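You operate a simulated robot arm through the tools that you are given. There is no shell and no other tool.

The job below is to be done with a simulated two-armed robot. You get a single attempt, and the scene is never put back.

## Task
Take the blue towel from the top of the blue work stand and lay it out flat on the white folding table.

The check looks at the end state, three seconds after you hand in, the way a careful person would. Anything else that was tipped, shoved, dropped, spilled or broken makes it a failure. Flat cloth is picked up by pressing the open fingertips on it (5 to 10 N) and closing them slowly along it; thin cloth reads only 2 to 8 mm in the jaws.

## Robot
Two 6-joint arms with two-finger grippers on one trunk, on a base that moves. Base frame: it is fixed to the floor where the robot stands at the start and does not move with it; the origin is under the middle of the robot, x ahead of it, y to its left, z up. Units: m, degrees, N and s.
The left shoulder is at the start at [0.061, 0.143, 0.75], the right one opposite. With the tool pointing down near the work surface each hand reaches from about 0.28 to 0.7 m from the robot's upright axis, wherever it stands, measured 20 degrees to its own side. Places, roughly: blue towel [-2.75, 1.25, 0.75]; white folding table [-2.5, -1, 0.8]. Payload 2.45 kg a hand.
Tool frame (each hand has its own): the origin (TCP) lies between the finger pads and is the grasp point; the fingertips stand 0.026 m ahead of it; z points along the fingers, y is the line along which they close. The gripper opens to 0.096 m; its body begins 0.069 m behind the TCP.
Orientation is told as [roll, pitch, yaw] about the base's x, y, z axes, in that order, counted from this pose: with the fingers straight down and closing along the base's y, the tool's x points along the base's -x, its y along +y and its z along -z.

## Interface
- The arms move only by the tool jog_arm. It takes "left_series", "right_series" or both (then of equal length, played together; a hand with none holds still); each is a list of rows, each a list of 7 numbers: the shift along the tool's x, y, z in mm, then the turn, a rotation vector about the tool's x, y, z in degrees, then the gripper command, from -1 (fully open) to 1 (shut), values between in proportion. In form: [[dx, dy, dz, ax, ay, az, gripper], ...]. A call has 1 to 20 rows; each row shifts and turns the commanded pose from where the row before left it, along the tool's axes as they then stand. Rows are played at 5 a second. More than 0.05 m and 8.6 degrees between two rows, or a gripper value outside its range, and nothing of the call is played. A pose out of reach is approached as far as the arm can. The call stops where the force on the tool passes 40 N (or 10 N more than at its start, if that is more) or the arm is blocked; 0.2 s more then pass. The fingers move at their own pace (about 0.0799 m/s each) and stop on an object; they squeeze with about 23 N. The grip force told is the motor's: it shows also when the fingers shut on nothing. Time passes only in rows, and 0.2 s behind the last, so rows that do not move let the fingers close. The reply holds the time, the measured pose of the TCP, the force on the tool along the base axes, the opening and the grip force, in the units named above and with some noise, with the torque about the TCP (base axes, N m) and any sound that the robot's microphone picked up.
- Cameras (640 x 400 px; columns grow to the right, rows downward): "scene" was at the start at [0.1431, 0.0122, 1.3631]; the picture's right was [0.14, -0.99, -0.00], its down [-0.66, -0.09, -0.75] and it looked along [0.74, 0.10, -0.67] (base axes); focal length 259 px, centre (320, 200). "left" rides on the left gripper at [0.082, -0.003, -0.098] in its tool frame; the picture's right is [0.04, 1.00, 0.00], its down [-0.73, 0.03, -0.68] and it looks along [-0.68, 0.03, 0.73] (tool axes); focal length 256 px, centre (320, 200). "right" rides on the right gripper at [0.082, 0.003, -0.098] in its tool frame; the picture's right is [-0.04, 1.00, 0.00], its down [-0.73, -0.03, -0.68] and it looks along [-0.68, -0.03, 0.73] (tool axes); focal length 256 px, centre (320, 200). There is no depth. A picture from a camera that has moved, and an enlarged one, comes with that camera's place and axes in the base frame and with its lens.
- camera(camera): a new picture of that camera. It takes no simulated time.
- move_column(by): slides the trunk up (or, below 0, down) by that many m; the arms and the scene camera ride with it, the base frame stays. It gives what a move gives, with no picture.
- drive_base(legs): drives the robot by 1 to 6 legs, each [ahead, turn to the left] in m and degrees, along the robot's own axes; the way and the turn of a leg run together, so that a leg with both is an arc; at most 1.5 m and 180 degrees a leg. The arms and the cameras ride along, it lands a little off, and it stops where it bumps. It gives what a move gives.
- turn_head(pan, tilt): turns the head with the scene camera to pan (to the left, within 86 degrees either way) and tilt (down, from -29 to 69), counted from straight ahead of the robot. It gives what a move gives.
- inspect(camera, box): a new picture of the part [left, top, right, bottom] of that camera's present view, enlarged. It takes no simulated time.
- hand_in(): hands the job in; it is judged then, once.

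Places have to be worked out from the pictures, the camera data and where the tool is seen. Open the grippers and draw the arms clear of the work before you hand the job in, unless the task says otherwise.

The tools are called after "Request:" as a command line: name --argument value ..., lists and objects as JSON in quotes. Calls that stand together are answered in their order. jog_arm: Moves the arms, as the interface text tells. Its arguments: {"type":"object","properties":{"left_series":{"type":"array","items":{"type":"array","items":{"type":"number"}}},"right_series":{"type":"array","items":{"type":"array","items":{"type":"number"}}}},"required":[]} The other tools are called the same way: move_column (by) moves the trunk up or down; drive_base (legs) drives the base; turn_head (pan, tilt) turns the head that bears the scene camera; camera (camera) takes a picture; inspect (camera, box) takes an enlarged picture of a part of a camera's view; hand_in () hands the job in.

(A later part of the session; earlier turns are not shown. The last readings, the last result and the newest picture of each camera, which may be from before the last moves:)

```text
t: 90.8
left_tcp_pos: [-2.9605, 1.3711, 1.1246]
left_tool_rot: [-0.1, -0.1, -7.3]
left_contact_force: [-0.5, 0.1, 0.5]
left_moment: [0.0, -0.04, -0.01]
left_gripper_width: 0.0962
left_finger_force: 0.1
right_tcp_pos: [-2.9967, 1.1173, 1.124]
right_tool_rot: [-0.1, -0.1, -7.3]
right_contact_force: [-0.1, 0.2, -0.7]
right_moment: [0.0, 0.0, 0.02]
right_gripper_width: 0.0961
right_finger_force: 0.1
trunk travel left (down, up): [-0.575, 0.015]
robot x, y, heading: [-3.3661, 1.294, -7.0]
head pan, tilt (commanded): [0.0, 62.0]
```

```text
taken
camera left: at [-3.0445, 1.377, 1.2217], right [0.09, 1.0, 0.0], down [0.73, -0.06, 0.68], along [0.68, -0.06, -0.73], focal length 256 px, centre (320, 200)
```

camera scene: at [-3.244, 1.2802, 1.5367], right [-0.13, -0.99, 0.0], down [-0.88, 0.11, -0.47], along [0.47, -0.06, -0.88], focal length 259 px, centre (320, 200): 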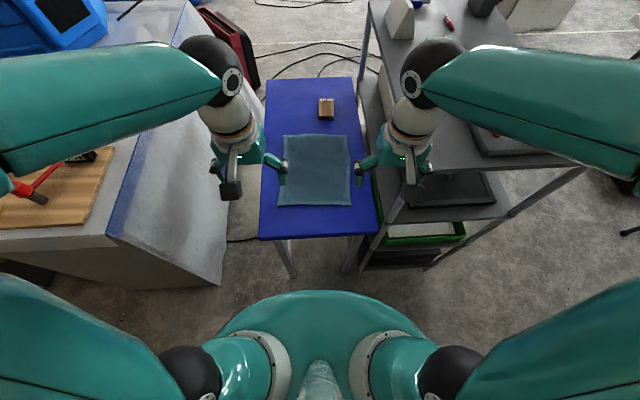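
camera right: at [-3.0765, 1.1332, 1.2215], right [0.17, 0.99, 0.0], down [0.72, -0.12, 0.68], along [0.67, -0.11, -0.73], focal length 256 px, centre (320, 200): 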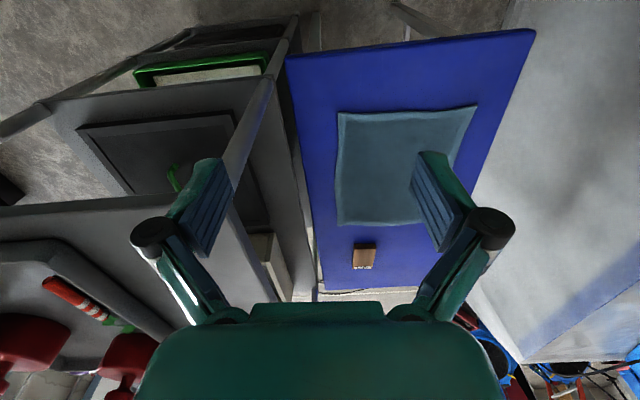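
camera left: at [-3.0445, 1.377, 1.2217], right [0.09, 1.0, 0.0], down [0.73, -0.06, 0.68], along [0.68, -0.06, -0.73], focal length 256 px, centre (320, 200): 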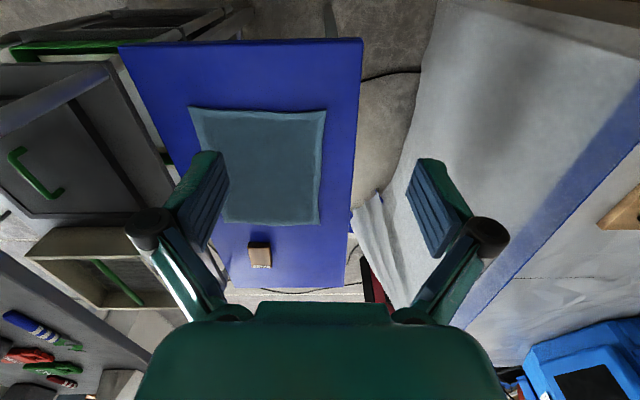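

Triangulating with three cameras gives the stand/towel surface at z≈0.776 and towel corners A(−2.849,1.372), B(−2.874,1.131), far side at x≈−2.56. I move both hands over points ~25 mm inside the near edge and ~35 mm from the side edges, and lower part-way with the fingers partly closed.

Request:
jog_arm --left_series '[[-34, -5, 0, 0, 0, 0, -0.5], [-34, -5, 0, 0, 0, 0, 0], [-34, -5, 0, 0, 0, 0, 0.3], [-34, -5, 0, 0, 0, 0, 0.3], [0, 0, 40, 0, 0, 0, 0.3], [0, 0, 40, 0, 0, 0, 0.3], [0, 0, 40, 0, 0, 0, 0.3]]' --right_series '[[-36, 16, 0, 0, 0, 0, -0.5], [-36, 16, 0, 0, 0, 0, 0], [-36, 16, 0, 0, 0, 0, 0.3], [-36, 16, 0, 0, 0, 0, 0.3], [0, 0, 40, 0, 0, 0, 0.3], [0, 0, 40, 0, 0, 0, 0.3], [0, 0, 40, 0, 0, 0, 0.3]]'

Request:
camera --camera "scene"

Request:
camera --camera "right"

Request:
camera --camera "left"

```text
t: 92.4
left_tcp_pos: [-2.8282, 1.3328, 1.0032]
left_tool_rot: [-0.1, -0.1, -7.2]
left_contact_force: [0.0, -0.2, 0.4]
left_moment: [0.0, 0.03, 0.03]
left_gripper_width: 0.0338
left_finger_force: 0.0
right_tcp_pos: [-2.8428, 1.1629, 1.0011]
right_tool_rot: [0.0, -0.1, -7.4]
right_contact_force: [0.8, -0.6, -0.1]
right_moment: [0.03, 0.01, 0.01]
right_gripper_width: 0.0335
right_finger_force: 0.2
trunk travel left (down, up): [-0.575, 0.015]
robot x, y, heading: [-3.3674, 1.2968, -7.0]
head pan, tilt (commanded): [0.0, 62.0]
```

```text
taken
camera scene: at [-3.2421, 1.28, 1.5366], right [-0.13, -0.99, 0.0], down [-0.88, 0.11, -0.47], along [0.46, -0.06, -0.88], focal length 259 px, centre (320, 200)
```

scene: 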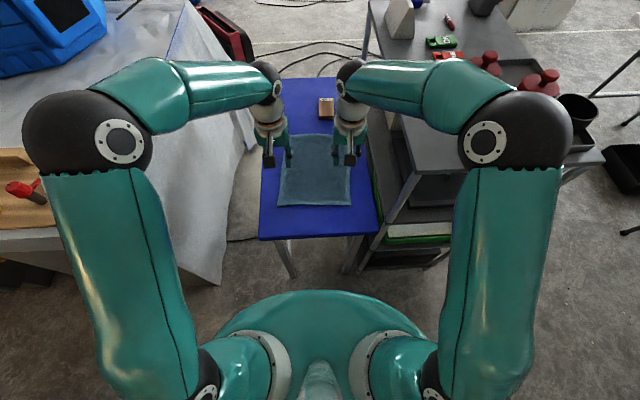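

```text
taken
camera right: at [-2.9235, 1.178, 1.1], right [0.17, 0.99, 0.0], down [0.72, -0.12, 0.68], along [0.67, -0.11, -0.73], focal length 256 px, centre (320, 200)
```

right: 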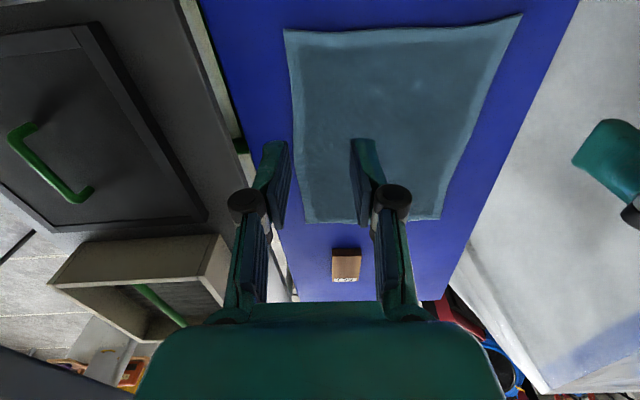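

```text
taken
camera left: at [-2.9106, 1.3397, 1.1006], right [0.09, 1.0, 0.0], down [0.73, -0.06, 0.68], along [0.68, -0.06, -0.73], focal length 256 px, centre (320, 200)
```

left: 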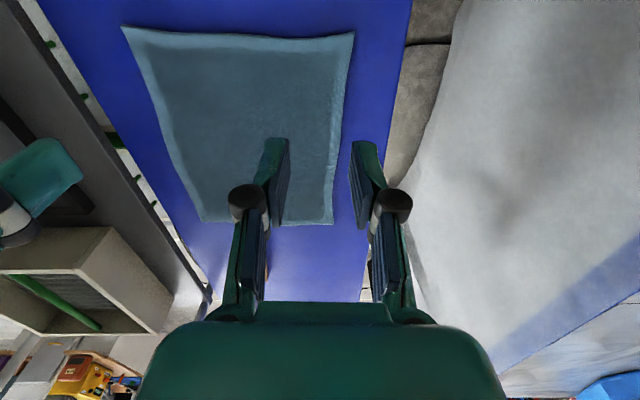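

Corner estimates from the closer views agree within a few millimetres, and the elbows clear the shelf. I lower both hands to about 30 mm above contact.

Request:
jog_arm --left_series '[[0, 0, 40, 0, 0, 0, 0.3], [0, 0, 40, 0, 0, 0, 0.3], [0, 0, 40, 0, 0, 0, 0.3], [0, 0, 40, 0, 0, 0, 0.3], [0, 0, 15, 0, 0, 0, 0.3]]' --right_series '[[0, 0, 40, 0, 0, 0, 0.3], [0, 0, 40, 0, 0, 0, 0.3], [0, 0, 40, 0, 0, 0, 0.3], [0, 0, 40, 0, 0, 0, 0.3], [0, 0, 15, 0, 0, 0, 0.3]]'

Request:
camera --camera "right"

Request:
camera --camera "left"

Request:
camera --camera "scene"

```text
t: 93.6
left_tcp_pos: [-2.8283, 1.3324, 0.8274]
left_tool_rot: [0.0, 0.0, -7.3]
left_contact_force: [-0.6, -0.1, 0.6]
left_moment: [0.03, -0.05, 0.04]
left_gripper_width: 0.0336
left_finger_force: 0.1
right_tcp_pos: [-2.8433, 1.1648, 0.8282]
right_tool_rot: [0.1, -0.2, -7.4]
right_contact_force: [-0.9, -0.6, 0.5]
right_moment: [-0.03, -0.01, -0.02]
right_gripper_width: 0.0336
right_finger_force: 0.0
trunk travel left (down, up): [-0.575, 0.015]
robot x, y, heading: [-3.3635, 1.2966, -7.6]
head pan, tilt (commanded): [0.0, 62.0]
```

```text
taken
camera right: at [-2.924, 1.1786, 0.9263], right [0.17, 0.99, 0.0], down [0.72, -0.12, 0.68], along [0.67, -0.11, -0.73], focal length 256 px, centre (320, 200)
```

right: 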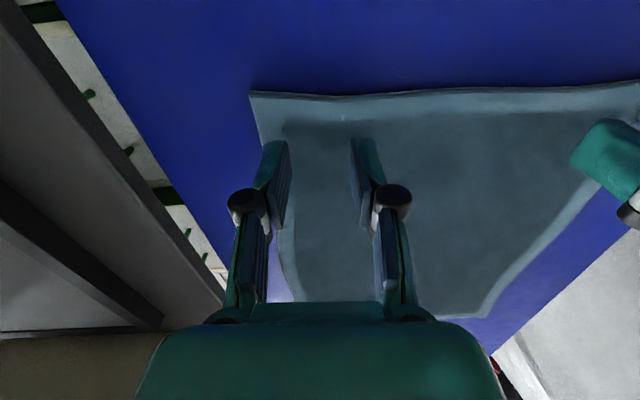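

```text
taken
camera left: at [-2.9112, 1.3393, 0.9259], right [0.09, 1.0, 0.0], down [0.73, -0.06, 0.68], along [0.68, -0.06, -0.73], focal length 256 px, centre (320, 200)
```

left: 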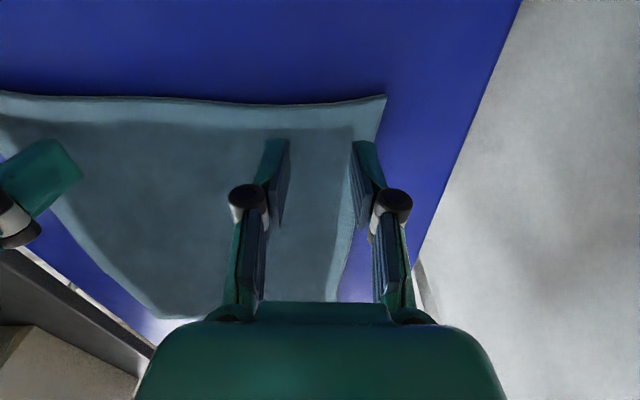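

```text
taken
camera scene: at [-3.2431, 1.2801, 1.5366], right [-0.13, -0.99, 0.0], down [-0.88, 0.11, -0.47], along [0.46, -0.06, -0.88], focal length 259 px, centre (320, 200)
```

scene: 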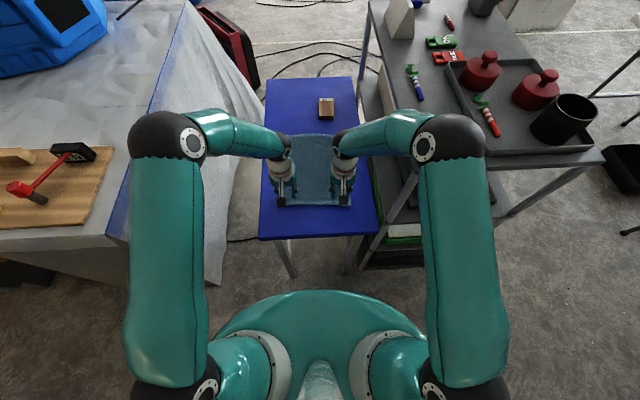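

Both hands hover over the corners with margin on each side. I lower to just above contact, then feel for the surface in small steps.

Request:
jog_arm --left_series '[[0, 0, 8, 0, 0, 0, 0.3], [0, 0, 7, 0, 0, 0, 0.3], [0, 0, 0, 0, 0, 0, 0.3]]' --right_series '[[0, 0, 8, 0, 0, 0, 0.3], [0, 0, 7, 0, 0, 0, 0.3], [0, 0, 0, 0, 0, 0, 0.3]]'

Request:
jog_arm --left_series '[[0, 0, 4, 0, 0, 0, 0.3], [0, 0, 0, 0, 0, 0, 0.3]]' --right_series '[[0, 0, 4, 0, 0, 0, 0.3], [0, 0, 0, 0, 0, 0, 0.3]]'

```text
t: 94.4
left_tcp_pos: [-2.8276, 1.3327, 0.813]
left_tool_rot: [-0.1, -0.1, -7.4]
left_contact_force: [-0.2, 0.2, 0.3]
left_moment: [0.01, 0.02, 0.02]
left_gripper_width: 0.0337
left_finger_force: 0.0
right_tcp_pos: [-2.8439, 1.1628, 0.8132]
right_tool_rot: [0.1, -0.1, -7.4]
right_contact_force: [-0.5, -0.5, -0.7]
right_moment: [0.03, 0.0, 0.02]
right_gripper_width: 0.0337
right_finger_force: 0.0
trunk travel left (down, up): [-0.575, 0.015]
robot x, y, heading: [-3.3652, 1.2945, -7.5]
head pan, tilt (commanded): [0.0, 62.0]
```

```text
t: 95.0
left_tcp_pos: [-2.8273, 1.3315, 0.8112]
left_tool_rot: [-0.1, -0.1, -7.2]
left_contact_force: [0.1, -0.5, 2.4]
left_moment: [0.0, 0.0, 0.01]
left_gripper_width: 0.0335
left_finger_force: 0.0
right_tcp_pos: [-2.8434, 1.1633, 0.81]
right_tool_rot: [0.1, -0.1, -7.4]
right_contact_force: [-0.3, 0.6, 5.9]
right_moment: [0.02, 0.01, 0.0]
right_gripper_width: 0.0335
right_finger_force: 0.2
trunk travel left (down, up): [-0.575, 0.015]
robot x, y, heading: [-3.3656, 1.2959, -7.3]
head pan, tilt (commanded): [0.0, 62.0]
```

Contact reached: left 2.4 N, right 5.9 N at TCP z≈0.81. I press the left a touch more to get into the 5–10 N band.

Request:
jog_arm --left_series '[[0, 0, 2, 0, 0, 0, 0.3], [0, 0, 0, 0, 0, 0, 0.3]]' --right_series '[[0, 0, 0.5, 0, 0, 0, 0.3], [0, 0, 0, 0, 0, 0, 0.3]]'

```text
t: 95.6
left_tcp_pos: [-2.828, 1.3315, 0.8088]
left_tool_rot: [-0.1, -0.2, -7.4]
left_contact_force: [0.4, -0.4, 8.5]
left_moment: [0.05, 0.02, 0.0]
left_gripper_width: 0.034
left_finger_force: 0.0
right_tcp_pos: [-2.8431, 1.1625, 0.8093]
right_tool_rot: [0.1, -0.3, -7.4]
right_contact_force: [1.7, 0.1, 6.8]
right_moment: [-0.03, -0.02, -0.01]
right_gripper_width: 0.0342
right_finger_force: 0.0
trunk travel left (down, up): [-0.575, 0.015]
robot x, y, heading: [-3.3628, 1.2942, -7.3]
head pan, tilt (commanded): [0.0, 62.0]
```

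Left 8.5 N, right 6.8 N — in the band. Now I close both grippers slowly along the cloth.

Request:
jog_arm --left_series '[[0, 0, 0, 0, 0, 0, 0.34], [0, 0, 0, 0, 0, 0, 0.38], [0, 0, 0, 0, 0, 0, 0.42], [0, 0, 0, 0, 0, 0, 0.46], [0, 0, 0, 0, 0, 0, 0.5], [0, 0, 0, 0, 0, 0, 0.54], [0, 0, 0, 0, 0, 0, 0.58], [0, 0, 0, 0, 0, 0, 0.62], [0, 0, 0, 0, 0, 0, 0.66], [0, 0, 0, 0, 0, 0, 0.7], [0, 0, 0, 0, 0, 0, 0.74], [0, 0, 0, 0, 0, 0, 0.78]]' --right_series '[[0, 0, 0, 0, 0, 0, 0.34], [0, 0, 0, 0, 0, 0, 0.38], [0, 0, 0, 0, 0, 0, 0.42], [0, 0, 0, 0, 0, 0, 0.46], [0, 0, 0, 0, 0, 0, 0.5], [0, 0, 0, 0, 0, 0, 0.54], [0, 0, 0, 0, 0, 0, 0.58], [0, 0, 0, 0, 0, 0, 0.62], [0, 0, 0, 0, 0, 0, 0.66], [0, 0, 0, 0, 0, 0, 0.7], [0, 0, 0, 0, 0, 0, 0.74], [0, 0, 0, 0, 0, 0, 0.78]]'

Request:
camera --camera "right"

Request:
camera --camera "left"

```text
t: 98.2
left_tcp_pos: [-2.8297, 1.3319, 0.8082]
left_tool_rot: [-0.1, -0.2, -7.3]
left_contact_force: [-0.3, -2.8, 13.1]
left_moment: [-0.07, 0.03, 0.03]
left_gripper_width: 0.0116
left_finger_force: 0.8
right_tcp_pos: [-2.8449, 1.1639, 0.8083]
right_tool_rot: [0.1, -0.1, -7.4]
right_contact_force: [-0.1, 3.2, 9.1]
right_moment: [0.05, 0.02, 0.01]
right_gripper_width: 0.0113
right_finger_force: 0.7
trunk travel left (down, up): [-0.575, 0.015]
robot x, y, heading: [-3.3641, 1.2944, -7.3]
head pan, tilt (commanded): [0.0, 62.0]
```

```text
taken
camera right: at [-2.9256, 1.1784, 0.9074], right [0.17, 0.99, 0.0], down [0.72, -0.12, 0.68], along [0.67, -0.11, -0.73], focal length 256 px, centre (320, 200)
```

right: 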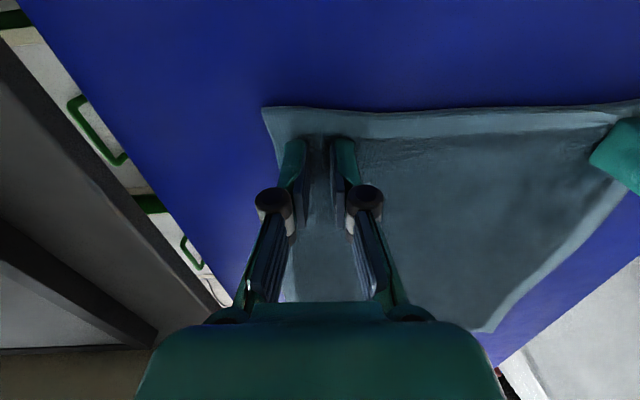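

```text
taken
camera left: at [-2.9124, 1.3394, 0.9067], right [0.09, 1.0, 0.0], down [0.73, -0.06, 0.68], along [0.68, -0.06, -0.73], focal length 256 px, centre (320, 200)
```

left: 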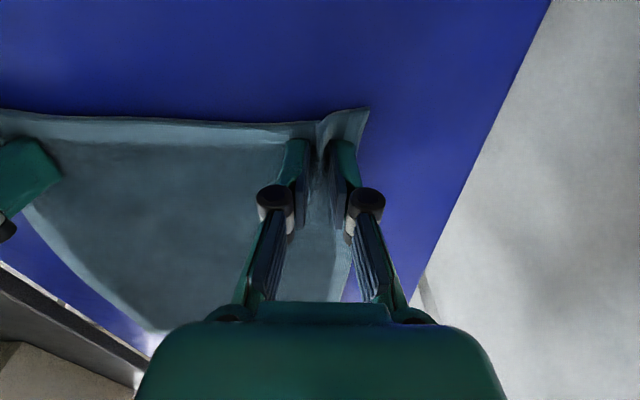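

A fold is forming between the fingertips on both sides. I continue closing slowly to full, easing the left by a hair.

Request:
jog_arm --left_series '[[0, 0, -0.6, 0, 0, 0, 0.82], [0, 0, 0, 0, 0, 0, 0.86], [0, 0, 0, 0, 0, 0, 0.9], [0, 0, 0, 0, 0, 0, 0.94], [0, 0, 0, 0, 0, 0, 0.98], [0, 0, 0, 0, 0, 0, 1], [0, 0, 0, 0, 0, 0, 1], [0, 0, 0, 0, 0, 0, 1]]' --right_series '[[0, 0, 0, 0, 0, 0, 0.82], [0, 0, 0, 0, 0, 0, 0.86], [0, 0, 0, 0, 0, 0, 0.9], [0, 0, 0, 0, 0, 0, 0.94], [0, 0, 0, 0, 0, 0, 0.98], [0, 0, 0, 0, 0, 0, 1], [0, 0, 0, 0, 0, 0, 1], [0, 0, 0, 0, 0, 0, 1]]'

Request:
camera --camera "right"

Request:
camera --camera "left"

```text
t: 100.0
left_tcp_pos: [-2.8288, 1.3325, 0.8092]
left_tool_rot: [-0.1, -0.1, -7.4]
left_contact_force: [-2.3, -7.8, 4.1]
left_moment: [-0.18, 0.08, 0.01]
left_gripper_width: 0.0038
left_finger_force: 23.1
right_tcp_pos: [-2.8444, 1.1635, 0.81]
right_tool_rot: [0.1, -0.2, -7.4]
right_contact_force: [0.9, 8.3, 7.8]
right_moment: [0.18, -0.04, 0.04]
right_gripper_width: 0.0041
right_finger_force: 23.3
trunk travel left (down, up): [-0.575, 0.015]
robot x, y, heading: [-3.3673, 1.2972, -7.4]
head pan, tilt (commanded): [0.0, 62.0]
```

```text
taken
camera right: at [-2.9251, 1.1786, 0.9072], right [0.17, 0.99, 0.0], down [0.72, -0.12, 0.68], along [0.67, -0.11, -0.73], focal length 256 px, centre (320, 200)
```

right: 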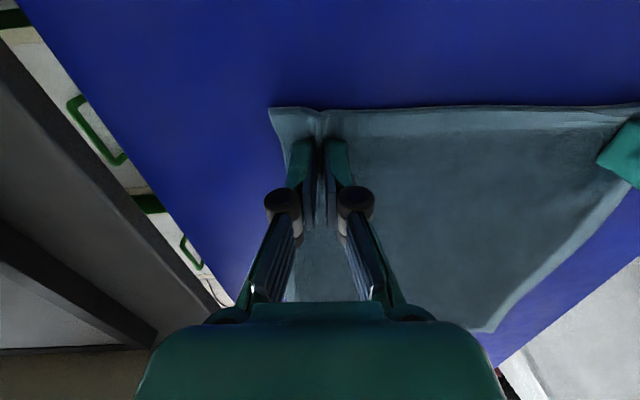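

```text
taken
camera left: at [-2.9119, 1.3395, 0.907], right [0.09, 1.0, 0.0], down [0.73, -0.06, 0.68], along [0.68, -0.06, -0.73], focal length 256 px, centre (320, 200)
```

left: 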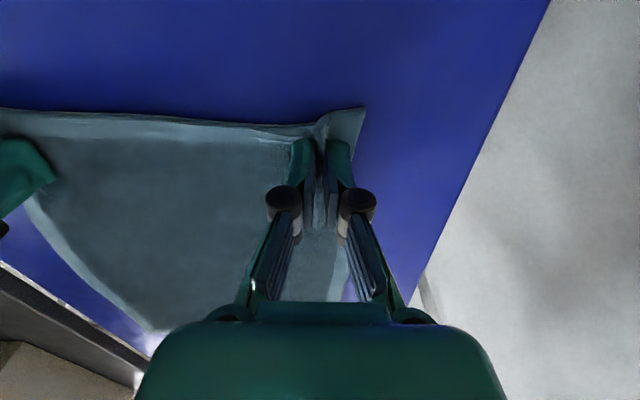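

Both jaws read ~4 mm with the squeeze on: cloth is held. The cloth between the hands is taut (≈8 N), so I ease the hands together a few mm and lift slowly.

Request:
jog_arm --left_series '[[0, -2, -1, 0, 0, 0, 1], [0, -2, -3, 0, 0, 0, 1], [0, -1, -8, 0, 0, 0, 1], [0, 0, -10, 0, 0, 0, 1], [0, 0, -15, 0, 0, 0, 1], [0, 0, -15, 0, 0, 0, 1], [0, 0, 0, 0, 0, 0, 1]]' --right_series '[[0, 2, -1, 0, 0, 0, 1], [0, 2, -3, 0, 0, 0, 1], [0, 1, -8, 0, 0, 0, 1], [0, 0, -10, 0, 0, 0, 1], [0, 0, -15, 0, 0, 0, 1], [0, 0, -15, 0, 0, 0, 1], [0, 0, 0, 0, 0, 0, 1]]'

Request:
camera --camera "right"

Request:
camera --camera "left"

Request:
inspect --camera "scene" --box '[220, 60, 420, 250]'

```text
t: 101.6
left_tcp_pos: [-2.8282, 1.3274, 0.8597]
left_tool_rot: [0.0, 0.1, -7.3]
left_contact_force: [0.5, 0.1, -0.6]
left_moment: [0.04, -0.03, 0.03]
left_gripper_width: 0.0044
left_finger_force: 23.0
right_tcp_pos: [-2.8434, 1.1689, 0.8613]
right_tool_rot: [0.0, -0.1, -7.3]
right_contact_force: [-0.6, 0.2, -1.0]
right_moment: [-0.03, 0.0, 0.0]
right_gripper_width: 0.0035
right_finger_force: 22.6
trunk travel left (down, up): [-0.575, 0.015]
robot x, y, heading: [-3.3691, 1.2951, -7.4]
head pan, tilt (commanded): [0.0, 62.0]
```

```text
taken
camera right: at [-2.9231, 1.183, 0.9594], right [0.17, 0.99, 0.0], down [0.72, -0.12, 0.68], along [0.67, -0.11, -0.73], focal length 256 px, centre (320, 200)
```

right: 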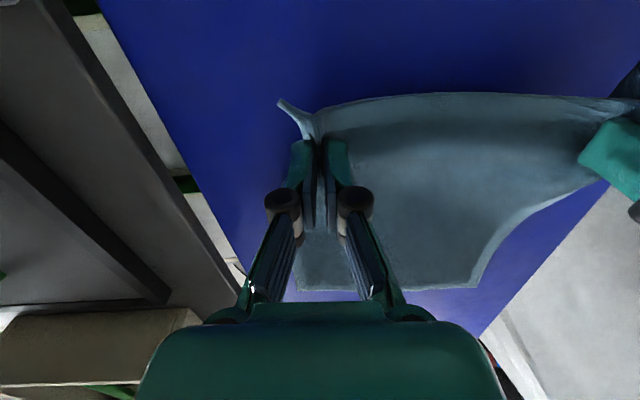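

```text
taken
camera left: at [-2.9119, 1.3342, 0.9583], right [0.09, 1.0, 0.0], down [0.73, -0.06, 0.68], along [0.68, -0.06, -0.73], focal length 256 px, centre (320, 200)
```

left: 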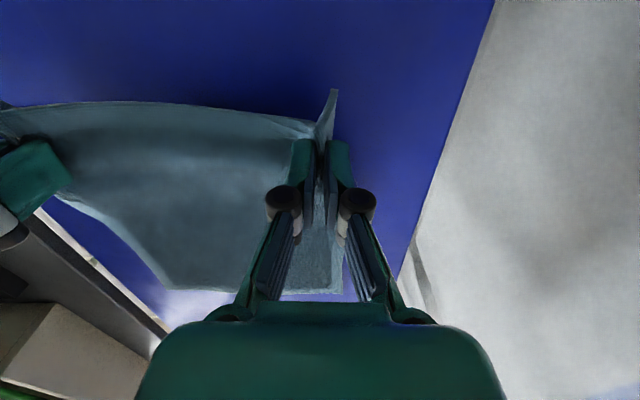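

```text
2.11 times, centred on (320, 155) of scene
camera zoom: at [-3.2427, 1.2801, 1.5365], right [-0.13, -0.99, 0.0], down [-0.88, 0.11, -0.47], along [0.46, -0.06, -0.88], focal length 545 px, centre (320, 295)
```

zoom: 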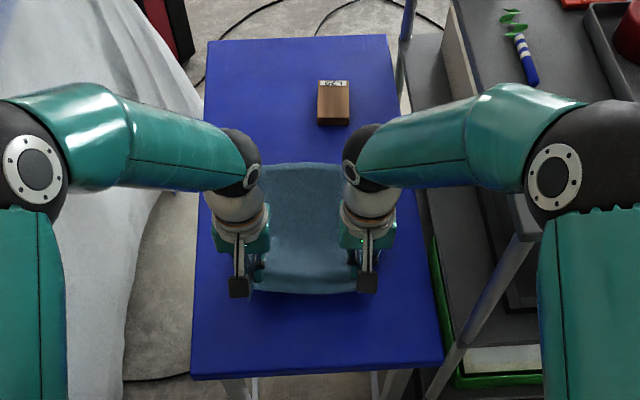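

The towel is firmly held at both near corners. I lift straight up 300 mm gently so the hanging part clears the stand and the block.

Request:
jog_arm --left_series '[[0, 0, -20, 0, 0, 0, 1], [0, 0, -20, 0, 0, 0, 1], [0, 0, -20, 0, 0, 0, 1], [0, 0, -20, 0, 0, 0, 1], [0, 0, -20, 0, 0, 0, 1], [0, 0, -20, 0, 0, 0, 1], [0, 0, -20, 0, 0, 0, 1], [0, 0, -20, 0, 0, 0, 1], [0, 0, -20, 0, 0, 0, 1], [0, 0, -20, 0, 0, 0, 1], [0, 0, -20, 0, 0, 0, 1], [0, 0, -20, 0, 0, 0, 1], [0, 0, -20, 0, 0, 0, 1], [0, 0, -20, 0, 0, 0, 1], [0, 0, -20, 0, 0, 0, 1], [0, 0, 0, 0, 0, 0, 1]]' --right_series '[[0, 0, -20, 0, 0, 0, 1], [0, 0, -20, 0, 0, 0, 1], [0, 0, -20, 0, 0, 0, 1], [0, 0, -20, 0, 0, 0, 1], [0, 0, -20, 0, 0, 0, 1], [0, 0, -20, 0, 0, 0, 1], [0, 0, -20, 0, 0, 0, 1], [0, 0, -20, 0, 0, 0, 1], [0, 0, -20, 0, 0, 0, 1], [0, 0, -20, 0, 0, 0, 1], [0, 0, -20, 0, 0, 0, 1], [0, 0, -20, 0, 0, 0, 1], [0, 0, -20, 0, 0, 0, 1], [0, 0, -20, 0, 0, 0, 1], [0, 0, -20, 0, 0, 0, 1], [0, 0, 0, 0, 0, 0, 1]]'

Request:
camera --camera "right"

Request:
camera --camera "scene"

```text
t: 105.0
left_tcp_pos: [-2.8288, 1.3276, 1.1599]
left_tool_rot: [-0.1, -0.1, -7.3]
left_contact_force: [0.1, -0.1, 0.0]
left_moment: [0.02, 0.01, 0.01]
left_gripper_width: 0.0041
left_finger_force: 23.1
right_tcp_pos: [-2.843, 1.168, 1.1605]
right_tool_rot: [0.0, -0.1, -7.5]
right_contact_force: [-0.4, 0.5, 1.1]
right_moment: [-0.01, 0.02, 0.02]
right_gripper_width: 0.0037
right_finger_force: 23.6
trunk travel left (down, up): [-0.575, 0.015]
robot x, y, heading: [-3.3677, 1.2942, -7.0]
head pan, tilt (commanded): [0.0, 62.0]
```

```text
taken
camera right: at [-2.9241, 1.1831, 1.2593], right [0.17, 0.99, 0.0], down [0.72, -0.12, 0.68], along [0.67, -0.11, -0.73], focal length 256 px, centre (320, 200)
```

right: 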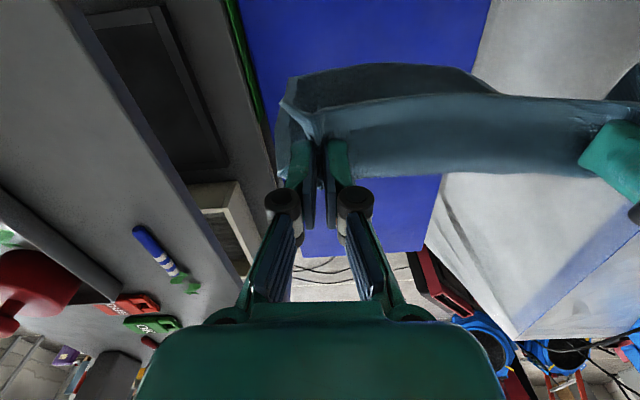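

```text
taken
camera scene: at [-3.2429, 1.2801, 1.5365], right [-0.13, -0.99, 0.0], down [-0.88, 0.11, -0.47], along [0.46, -0.06, -0.88], focal length 259 px, centre (320, 200)
```

scene: 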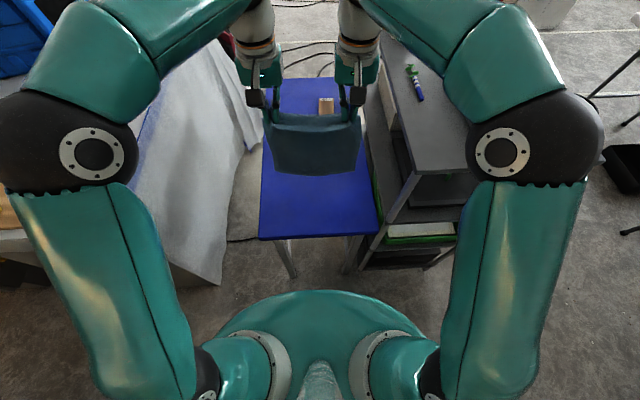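

The towel hangs freely from both hands and the block hasn't moved. I draw the hands in toward me 120 mm, then back the base away from the stand.

Request:
jog_arm --left_series '[[20, 0, 0, 0, 0, 0, 1], [20, 0, 0, 0, 0, 0, 1], [20, 0, 0, 0, 0, 0, 1], [20, 0, 0, 0, 0, 0, 1], [20, 0, 0, 0, 0, 0, 1], [20, 0, 0, 0, 0, 0, 1], [0, 0, 0, 0, 0, 0, 1]]' --right_series '[[20, 0, 0, 0, 0, 0, 1], [20, 0, 0, 0, 0, 0, 1], [20, 0, 0, 0, 0, 0, 1], [20, 0, 0, 0, 0, 0, 1], [20, 0, 0, 0, 0, 0, 1], [20, 0, 0, 0, 0, 0, 1], [0, 0, 0, 0, 0, 0, 1]]'

Request:
drive_base --legs '[[-0.26, 0]]'

Request:
camera --camera "scene"

```text
t: 106.6
left_tcp_pos: [-2.9481, 1.3426, 1.1584]
left_tool_rot: [-0.1, 0.0, -7.3]
left_contact_force: [0.4, 0.2, -0.8]
left_moment: [0.02, 0.03, 0.0]
left_gripper_width: 0.004
left_finger_force: 22.3
right_tcp_pos: [-2.9636, 1.1841, 1.1595]
right_tool_rot: [0.1, 0.0, -7.4]
right_contact_force: [-0.3, 0.2, -0.5]
right_moment: [-0.04, 0.05, -0.01]
right_gripper_width: 0.0036
right_finger_force: 22.7
trunk travel left (down, up): [-0.575, 0.015]
robot x, y, heading: [-3.3638, 1.2952, -7.1]
head pan, tilt (commanded): [0.0, 62.0]
```

```text
t: 108.5
left_tcp_pos: [-3.2065, 1.377, 1.1597]
left_tool_rot: [-0.2, 0.0, -7.2]
left_contact_force: [0.7, 0.1, -0.5]
left_moment: [0.02, -0.05, -0.03]
left_gripper_width: 0.0042
left_finger_force: 23.0
right_tcp_pos: [-3.222, 1.2177, 1.1603]
right_tool_rot: [-0.1, -0.2, -7.2]
right_contact_force: [-0.3, -0.5, 0.5]
right_moment: [0.01, -0.06, 0.0]
right_gripper_width: 0.0039
right_finger_force: 23.0
trunk travel left (down, up): [-0.575, 0.015]
robot x, y, heading: [-3.6211, 1.3258, -7.1]
head pan, tilt (commanded): [0.0, 62.0]
```

```text
taken
camera scene: at [-3.5025, 1.3136, 1.5368], right [-0.13, -0.99, 0.0], down [-0.88, 0.11, -0.47], along [0.47, -0.06, -0.88], focal length 259 px, centre (320, 200)
```

scene: 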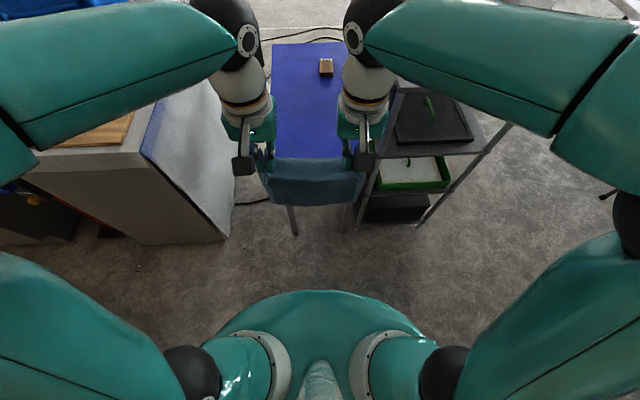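

The towel is clear of the stand, block and shelf untouched. I turn right in small steps to face −y along the corridor.

Request:
drive_base --legs '[[0, -21], [0, -21]]'

Request:
drive_base --legs '[[0, -21], [0, -20]]'

Request:
turn_head --pan 0 --tilt 40

Request:
camera --camera "scene"

```text
t: 111.3
left_tcp_pos: [-3.2806, 1.0852, 1.1596]
left_tool_rot: [-0.1, -0.1, -49.2]
left_contact_force: [-1.0, -0.4, -0.9]
left_moment: [-0.01, 0.02, 0.04]
left_gripper_width: 0.0039
left_finger_force: 23.3
right_tcp_pos: [-3.3998, 0.9748, 1.1603]
right_tool_rot: [0.0, -0.1, -49.3]
right_contact_force: [0.4, -0.3, -0.6]
right_moment: [0.02, 0.03, 0.06]
right_gripper_width: 0.0036
right_finger_force: 23.2
trunk travel left (down, up): [-0.575, 0.015]
robot x, y, heading: [-3.6021, 1.3502, -49.0]
head pan, tilt (commanded): [0.0, 62.0]
```

```text
t: 114.2
left_tcp_pos: [-3.5335, 0.9353, 1.1614]
left_tool_rot: [-0.1, -0.1, -90.5]
left_contact_force: [0.0, -0.9, -0.1]
left_moment: [0.0, 0.0, 0.09]
left_gripper_width: 0.0037
left_finger_force: 22.4
right_tcp_pos: [-3.6954, 0.932, 1.1616]
right_tool_rot: [0.0, -0.1, -90.3]
right_contact_force: [1.1, 0.7, 0.3]
right_moment: [-0.01, -0.02, 0.05]
right_gripper_width: 0.0035
right_finger_force: 23.8
trunk travel left (down, up): [-0.575, 0.015]
robot x, y, heading: [-3.5759, 1.3493, -90.3]
head pan, tilt (commanded): [0.0, 62.0]
```

```text
t: 115.0
left_tcp_pos: [-3.5325, 0.9369, 1.161]
left_tool_rot: [-0.2, -0.2, -90.2]
left_contact_force: [0.7, -0.2, 0.5]
left_moment: [0.05, 0.02, 0.08]
left_gripper_width: 0.0036
left_finger_force: 22.9
right_tcp_pos: [-3.6917, 0.9303, 1.1618]
right_tool_rot: [-0.1, -0.1, -90.5]
right_contact_force: [0.0, -0.2, 0.4]
right_moment: [0.0, 0.0, 0.03]
right_gripper_width: 0.0037
right_finger_force: 23.7
trunk travel left (down, up): [-0.575, 0.015]
robot x, y, heading: [-3.577, 1.3423, -89.7]
head pan, tilt (commanded): [0.0, 40.0]
```

```text
taken
camera scene: at [-3.5744, 1.1994, 1.5656], right [-1.0, 0.0, 0.0], down [0.0, 0.64, -0.77], along [0.0, -0.77, -0.64], focal length 259 px, centre (320, 200)
```

scene: 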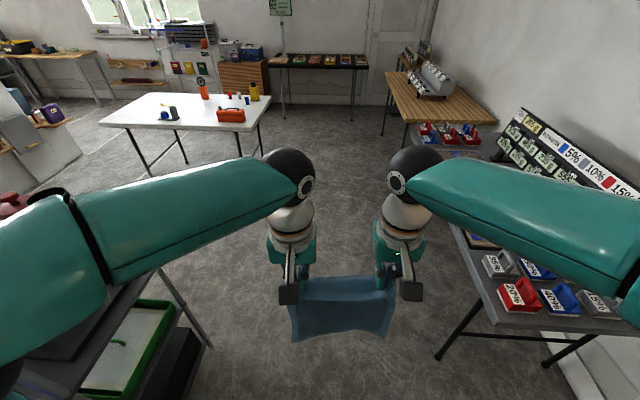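

The corridor in front is free, towel still well held. I drive 1.22 m along −y.

Request:
drive_base --legs '[[1.22, 0]]'

Request:
drive_base --legs '[[0, 22], [0, 22]]'

Request:
drive_base --legs '[[0, 22], [0, 23]]'

Request:
camera --camera "scene"

```text
t: 121.2
left_tcp_pos: [-3.5282, -0.2715, 1.1609]
left_tool_rot: [-0.1, -0.1, -90.2]
left_contact_force: [0.3, 0.7, -0.6]
left_moment: [0.04, 0.01, 0.04]
left_gripper_width: 0.004
left_finger_force: 23.8
right_tcp_pos: [-3.6874, -0.2769, 1.1624]
right_tool_rot: [0.1, -0.1, -90.3]
right_contact_force: [0.7, 0.3, 0.1]
right_moment: [0.02, 0.02, 0.06]
right_gripper_width: 0.0035
right_finger_force: 22.3
trunk travel left (down, up): [-0.575, 0.015]
robot x, y, heading: [-3.5682, 0.1369, -89.6]
head pan, tilt (commanded): [0.0, 40.0]
```

```text
t: 124.2
left_tcp_pos: [-3.2535, -0.1251, 1.1614]
left_tool_rot: [-0.1, -0.1, -46.0]
left_contact_force: [-0.4, 0.6, -1.0]
left_moment: [0.0, -0.02, -0.08]
left_gripper_width: 0.0039
left_finger_force: 23.3
right_tcp_pos: [-3.3658, -0.2418, 1.1615]
right_tool_rot: [0.0, -0.1, -46.0]
right_contact_force: [0.5, -0.3, -0.4]
right_moment: [-0.02, -0.01, -0.1]
right_gripper_width: 0.0033
right_finger_force: 23.4
trunk travel left (down, up): [-0.575, 0.015]
robot x, y, heading: [-3.5896, 0.1177, -45.8]
head pan, tilt (commanded): [0.0, 40.0]
```

```text
t: 127.2
left_tcp_pos: [-3.1833, 0.1862, 1.1622]
left_tool_rot: [-0.1, -0.1, -0.7]
left_contact_force: [0.2, 0.1, -0.4]
left_moment: [0.0, -0.02, -0.09]
left_gripper_width: 0.0037
left_finger_force: 23.7
right_tcp_pos: [-3.1782, 0.0244, 1.1617]
right_tool_rot: [0.1, -0.1, -0.8]
right_contact_force: [-0.4, -0.1, -0.5]
right_moment: [0.04, -0.03, -0.01]
right_gripper_width: 0.0031
right_finger_force: 21.4
trunk travel left (down, up): [-0.575, 0.015]
robot x, y, heading: [-3.5934, 0.0826, -0.9]
head pan, tilt (commanded): [0.0, 40.0]
```

```text
taken
camera scene: at [-3.4467, 0.0841, 1.5657], right [-0.02, -1.0, 0.0], down [-0.64, 0.01, -0.77], along [0.77, -0.01, -0.64], focal length 259 px, centre (320, 200)
```

scene: 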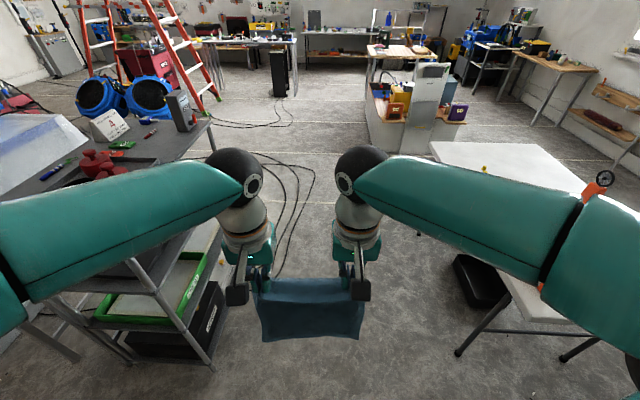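

The aisle ahead between shelf and white table is clear. I drive 1.5 m along +x to stand beside the table's free end.

Request:
drive_base --legs '[[1.5, 0]]'

Request:
turn_head --pan -60 --tilt 40

Request:
camera --camera "scene"

```text
t: 134.8
left_tcp_pos: [-1.6887, 0.1629, 1.1628]
left_tool_rot: [-0.1, -0.2, -0.6]
left_contact_force: [0.8, 1.1, -0.2]
left_moment: [-0.01, 0.0, -0.07]
left_gripper_width: 0.0036
left_finger_force: 22.8
right_tcp_pos: [-1.6851, 0.0001, 1.1623]
right_tool_rot: [0.1, -0.1, -0.6]
right_contact_force: [0.2, 1.0, 0.3]
right_moment: [0.0, 0.03, -0.01]
right_gripper_width: 0.0031
right_finger_force: 23.1
trunk travel left (down, up): [-0.575, 0.015]
robot x, y, heading: [-2.0987, 0.063, -1.1]
head pan, tilt (commanded): [0.0, 40.0]
```

```text
t: 136.1
left_tcp_pos: [-1.6883, 0.1614, 1.1631]
left_tool_rot: [0.0, -0.1, -0.7]
left_contact_force: [0.4, -0.4, 0.1]
left_moment: [-0.02, -0.01, -0.06]
left_gripper_width: 0.0033
left_finger_force: 23.2
right_tcp_pos: [-1.685, 0.0008, 1.1638]
right_tool_rot: [0.1, -0.1, -0.7]
right_contact_force: [0.6, 0.6, -0.1]
right_moment: [-0.02, -0.01, -0.04]
right_gripper_width: 0.0038
right_finger_force: 23.8
trunk travel left (down, up): [-0.575, 0.015]
robot x, y, heading: [-2.0986, 0.0605, -0.9]
head pan, tilt (commanded): [-60.0, 40.0]
```

```text
taken
camera scene: at [-1.9968, -0.013, 1.5656], right [-0.87, -0.49, 0.0], down [-0.31, 0.56, -0.77], along [0.37, -0.67, -0.64], focal length 259 px, centre (320, 200)
```

scene: 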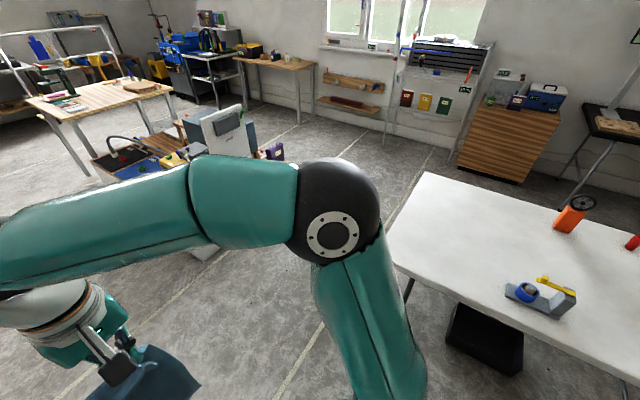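

The table's free end lies at x≈−1.93, near edge y≈−0.65, depth to ≈−1.28; the blue/grey item is at x≈−2.3 and farther. I turn right to face the table.

Request:
drive_base --legs '[[0, -22], [0, -22]]'

Request:
drive_base --legs '[[0, -22], [0, -23]]'

Request:
turn_head --pan 0 --tilt 45

Request:
camera --camera "scene"

```text
t: 139.0
left_tcp_pos: [-1.7332, -0.1479, 1.1633]
left_tool_rot: [-0.1, 0.0, -44.2]
left_contact_force: [0.2, -0.1, -0.2]
left_moment: [0.05, -0.02, 0.08]
left_gripper_width: 0.0036
left_finger_force: 22.1
right_tcp_pos: [-1.8419, -0.2669, 1.1631]
right_tool_rot: [0.0, -0.1, -44.2]
right_contact_force: [0.4, 1.0, 0.1]
right_moment: [0.01, -0.01, 0.01]
right_gripper_width: 0.0032
right_finger_force: 22.2
trunk travel left (down, up): [-0.575, 0.015]
robot x, y, heading: [-2.0773, 0.0784, -44.7]
head pan, tilt (commanded): [-60.0, 40.0]
```

```text
t: 142.0
left_tcp_pos: [-1.9994, -0.3277, 1.1636]
left_tool_rot: [-0.1, 0.0, -89.4]
left_contact_force: [-0.3, 0.4, 0.6]
left_moment: [0.0, -0.03, 0.07]
left_gripper_width: 0.0033
left_finger_force: 23.4
right_tcp_pos: [-2.1593, -0.3352, 1.1642]
right_tool_rot: [-0.1, -0.1, -89.5]
right_contact_force: [0.7, 0.2, -0.7]
right_moment: [0.0, 0.07, 0.02]
right_gripper_width: 0.004
right_finger_force: 23.0
trunk travel left (down, up): [-0.575, 0.015]
robot x, y, heading: [-2.0461, 0.0795, -89.2]
head pan, tilt (commanded): [-60.0, 40.0]
```

```text
t: 143.3
left_tcp_pos: [-1.9982, -0.3285, 1.1644]
left_tool_rot: [-0.1, -0.2, -89.4]
left_contact_force: [0.3, -0.5, -0.3]
left_moment: [0.02, -0.02, 0.05]
left_gripper_width: 0.0034
left_finger_force: 22.7
right_tcp_pos: [-2.1598, -0.3337, 1.1657]
right_tool_rot: [0.0, -0.1, -89.5]
right_contact_force: [0.5, 0.7, -0.7]
right_moment: [0.03, -0.02, 0.01]
right_gripper_width: 0.0039
right_finger_force: 23.9
trunk travel left (down, up): [-0.575, 0.015]
robot x, y, heading: [-2.0482, 0.0798, -89.4]
head pan, tilt (commanded): [0.0, 45.0]
```

```text
taken
camera scene: at [-2.0461, -0.0614, 1.5584], right [-1.0, -0.01, 0.0], down [-0.01, 0.71, -0.71], along [0.01, -0.71, -0.71], focal length 259 px, centre (320, 200)
```

scene: 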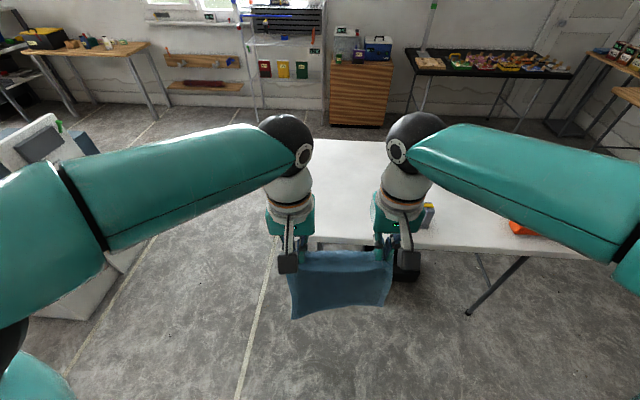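

Facing the table now, with the towel hanging between the hands. I check the wrist views and zoom in on the free area of the table.

Request:
camera --camera "left"

Request:
camera --camera "right"

Request:
inspect --camera "scene" --box '[240, 120, 480, 330]'

```text
taken
camera left: at [-2.0044, -0.2455, 1.262], right [1.0, 0.05, 0.0], down [0.04, -0.73, 0.68], along [0.03, -0.68, -0.73], focal length 256 px, centre (320, 200)
```

left: 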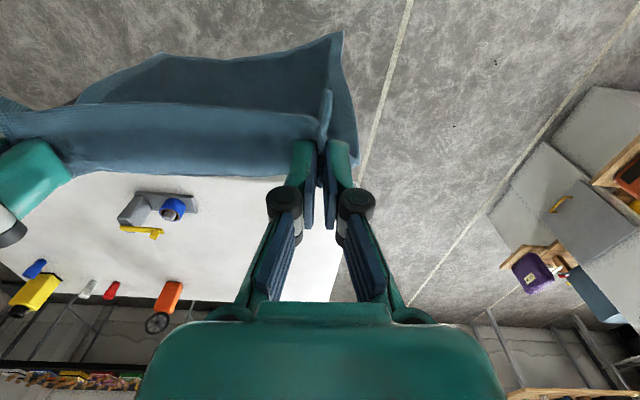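

```text
taken
camera right: at [-2.1563, -0.2512, 1.2627], right [1.0, -0.03, 0.0], down [-0.02, -0.73, 0.68], along [-0.02, -0.68, -0.73], focal length 256 px, centre (320, 200)
```

right: 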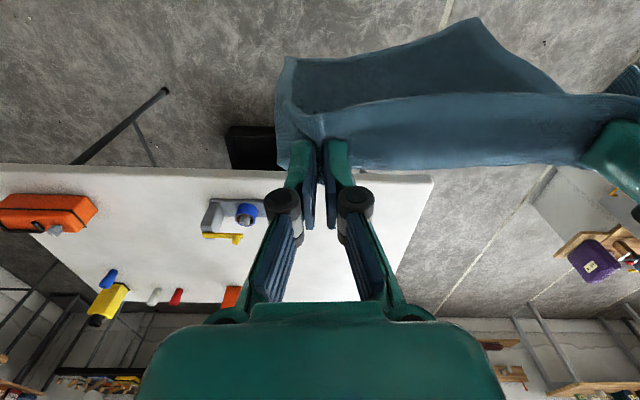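

```text
1.90 times, centred on (360, 225) of scene
camera zoom: at [-2.0461, -0.0614, 1.5584], right [-1.0, -0.01, 0.0], down [-0.01, 0.71, -0.71], along [0.01, -0.71, -0.71], focal length 493 px, centre (244, 152)
```

zoom: 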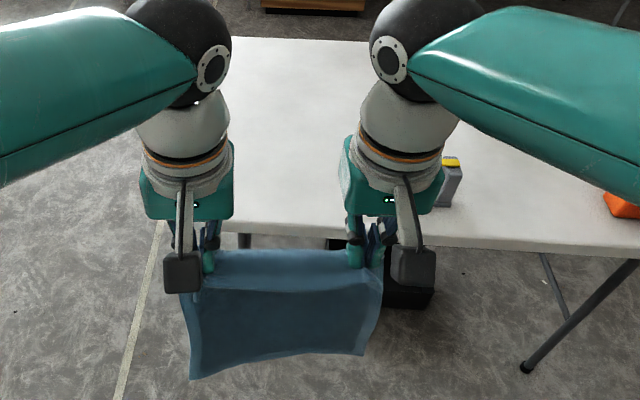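

Triangulation puts the table's +x edge at x≈−1.915, near edge at y≈−0.60 (x=−2.08), top z≈0.80; the towel, centred at x≈−2.08, will fit between that edge and the object at x≈−2.28. I roll forward 0.2 m first and look again.

Request:
drive_base --legs '[[0.2, 0]]'

Request:
turn_head --pan 0 --tilt 58

Request:
camera --camera "scene"

Request:
camera --camera "right"

Request:
camera --camera "left"

```text
t: 144.9
left_tcp_pos: [-1.996, -0.5302, 1.1638]
left_tool_rot: [-0.1, 0.1, -89.4]
left_contact_force: [-0.4, -0.6, -0.9]
left_moment: [0.04, 0.01, 0.08]
left_gripper_width: 0.0034
left_finger_force: 23.2
right_tcp_pos: [-2.1564, -0.5378, 1.1639]
right_tool_rot: [0.1, 0.0, -89.5]
right_contact_force: [0.9, 0.1, -0.2]
right_moment: [0.01, -0.01, 0.05]
right_gripper_width: 0.0034
right_finger_force: 22.5
trunk travel left (down, up): [-0.575, 0.015]
robot x, y, heading: [-2.0459, -0.1209, -89.4]
head pan, tilt (commanded): [0.0, 45.0]
```

```text
t: 145.7
left_tcp_pos: [-1.9959, -0.529, 1.1646]
left_tool_rot: [-0.1, -0.2, -89.4]
left_contact_force: [-0.6, -0.2, -0.4]
left_moment: [-0.03, -0.01, 0.05]
left_gripper_width: 0.0037
left_finger_force: 23.7
right_tcp_pos: [-2.1565, -0.5369, 1.1647]
right_tool_rot: [0.1, -0.1, -89.4]
right_contact_force: [-0.7, 0.6, -0.9]
right_moment: [-0.02, 0.01, 0.04]
right_gripper_width: 0.0037
right_finger_force: 24.6
trunk travel left (down, up): [-0.575, 0.015]
robot x, y, heading: [-2.0448, -0.1167, -89.1]
head pan, tilt (commanded): [0.0, 58.0]
```

```text
taken
camera scene: at [-2.0436, -0.2503, 1.5414], right [-1.0, -0.02, 0.0], down [-0.01, 0.85, -0.53], along [0.01, -0.53, -0.85], focal length 259 px, centre (320, 200)
```

scene: 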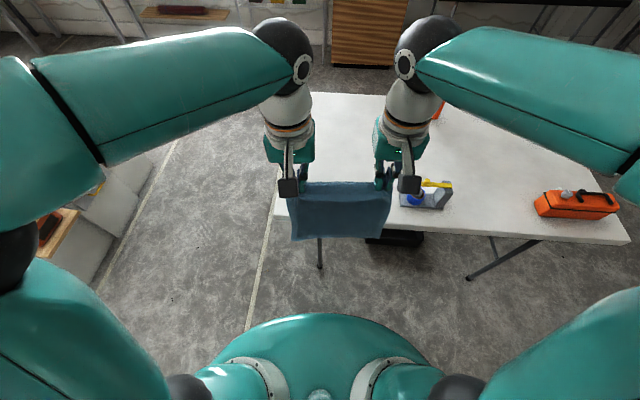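

```text
taken
camera right: at [-2.1533, -0.4528, 1.2633], right [1.0, -0.03, 0.0], down [-0.02, -0.73, 0.68], along [-0.02, -0.68, -0.73], focal length 256 px, centre (320, 200)
```

right: 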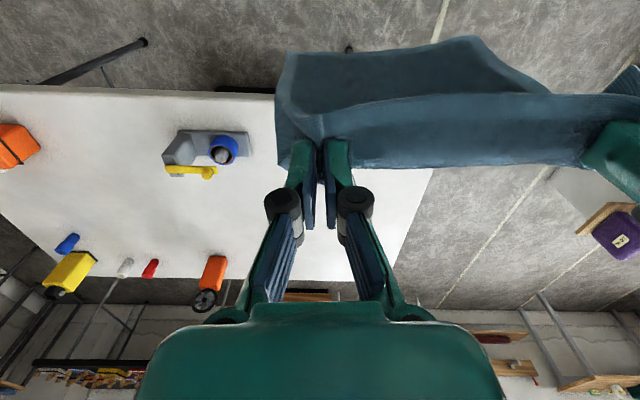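

```text
taken
camera left: at [-2.0014, -0.4467, 1.2626], right [1.0, 0.05, 0.0], down [0.04, -0.73, 0.68], along [0.03, -0.68, -0.73], focal length 256 px, centre (320, 200)
```

left: 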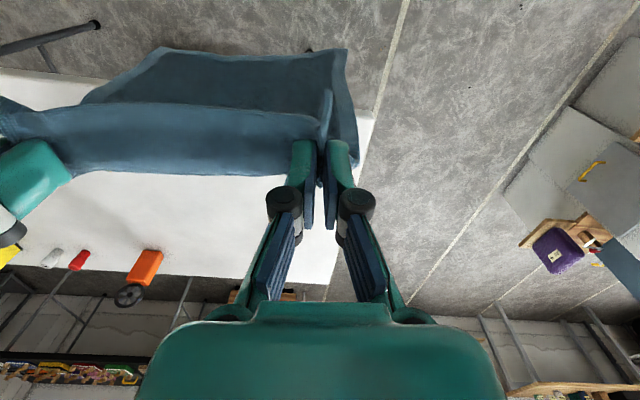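

The towel is over the table edge region. To pin down the table height more precisely I enlarge the object and the edges in several views.

Request:
inspect --camera "scene" --box '[250, 80, 470, 260]'

Request:
inspect --camera "right" --box '[100, 60, 460, 310]'

Request:
inspect --camera "scene" --box '[380, 150, 640, 300]'

```text
2.22 times, centred on (360, 170) of scene
camera zoom: at [-2.0436, -0.2503, 1.5414], right [-1.0, -0.02, 0.0], down [-0.01, 0.85, -0.53], along [0.01, -0.53, -0.85], focal length 575 px, centre (231, 267)
```

zoom: 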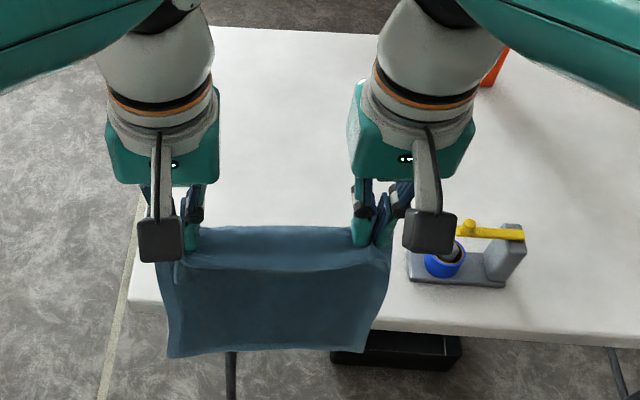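

```text
1.60 times, centred on (280, 185) of right
camera zoom: at [-2.1533, -0.4528, 1.2633], right [1.0, -0.03, 0.0], down [-0.02, -0.73, 0.68], along [-0.02, -0.68, -0.73], focal length 410 px, centre (384, 224)
```

zoom: 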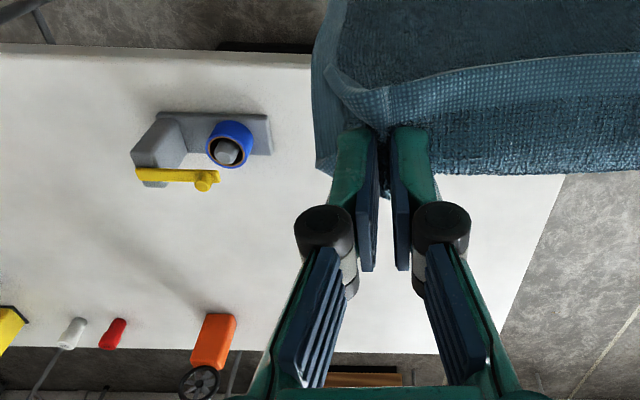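

```text
2.46 times, centred on (510, 225) of scene
camera zoom: at [-2.0436, -0.2503, 1.5414], right [-1.0, -0.02, 0.0], down [-0.01, 0.85, -0.53], along [0.01, -0.53, -0.85], focal length 637 px, centre (-148, 138)
```

zoom: 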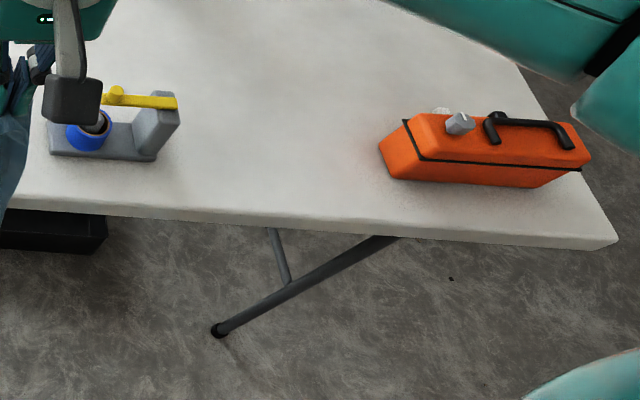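

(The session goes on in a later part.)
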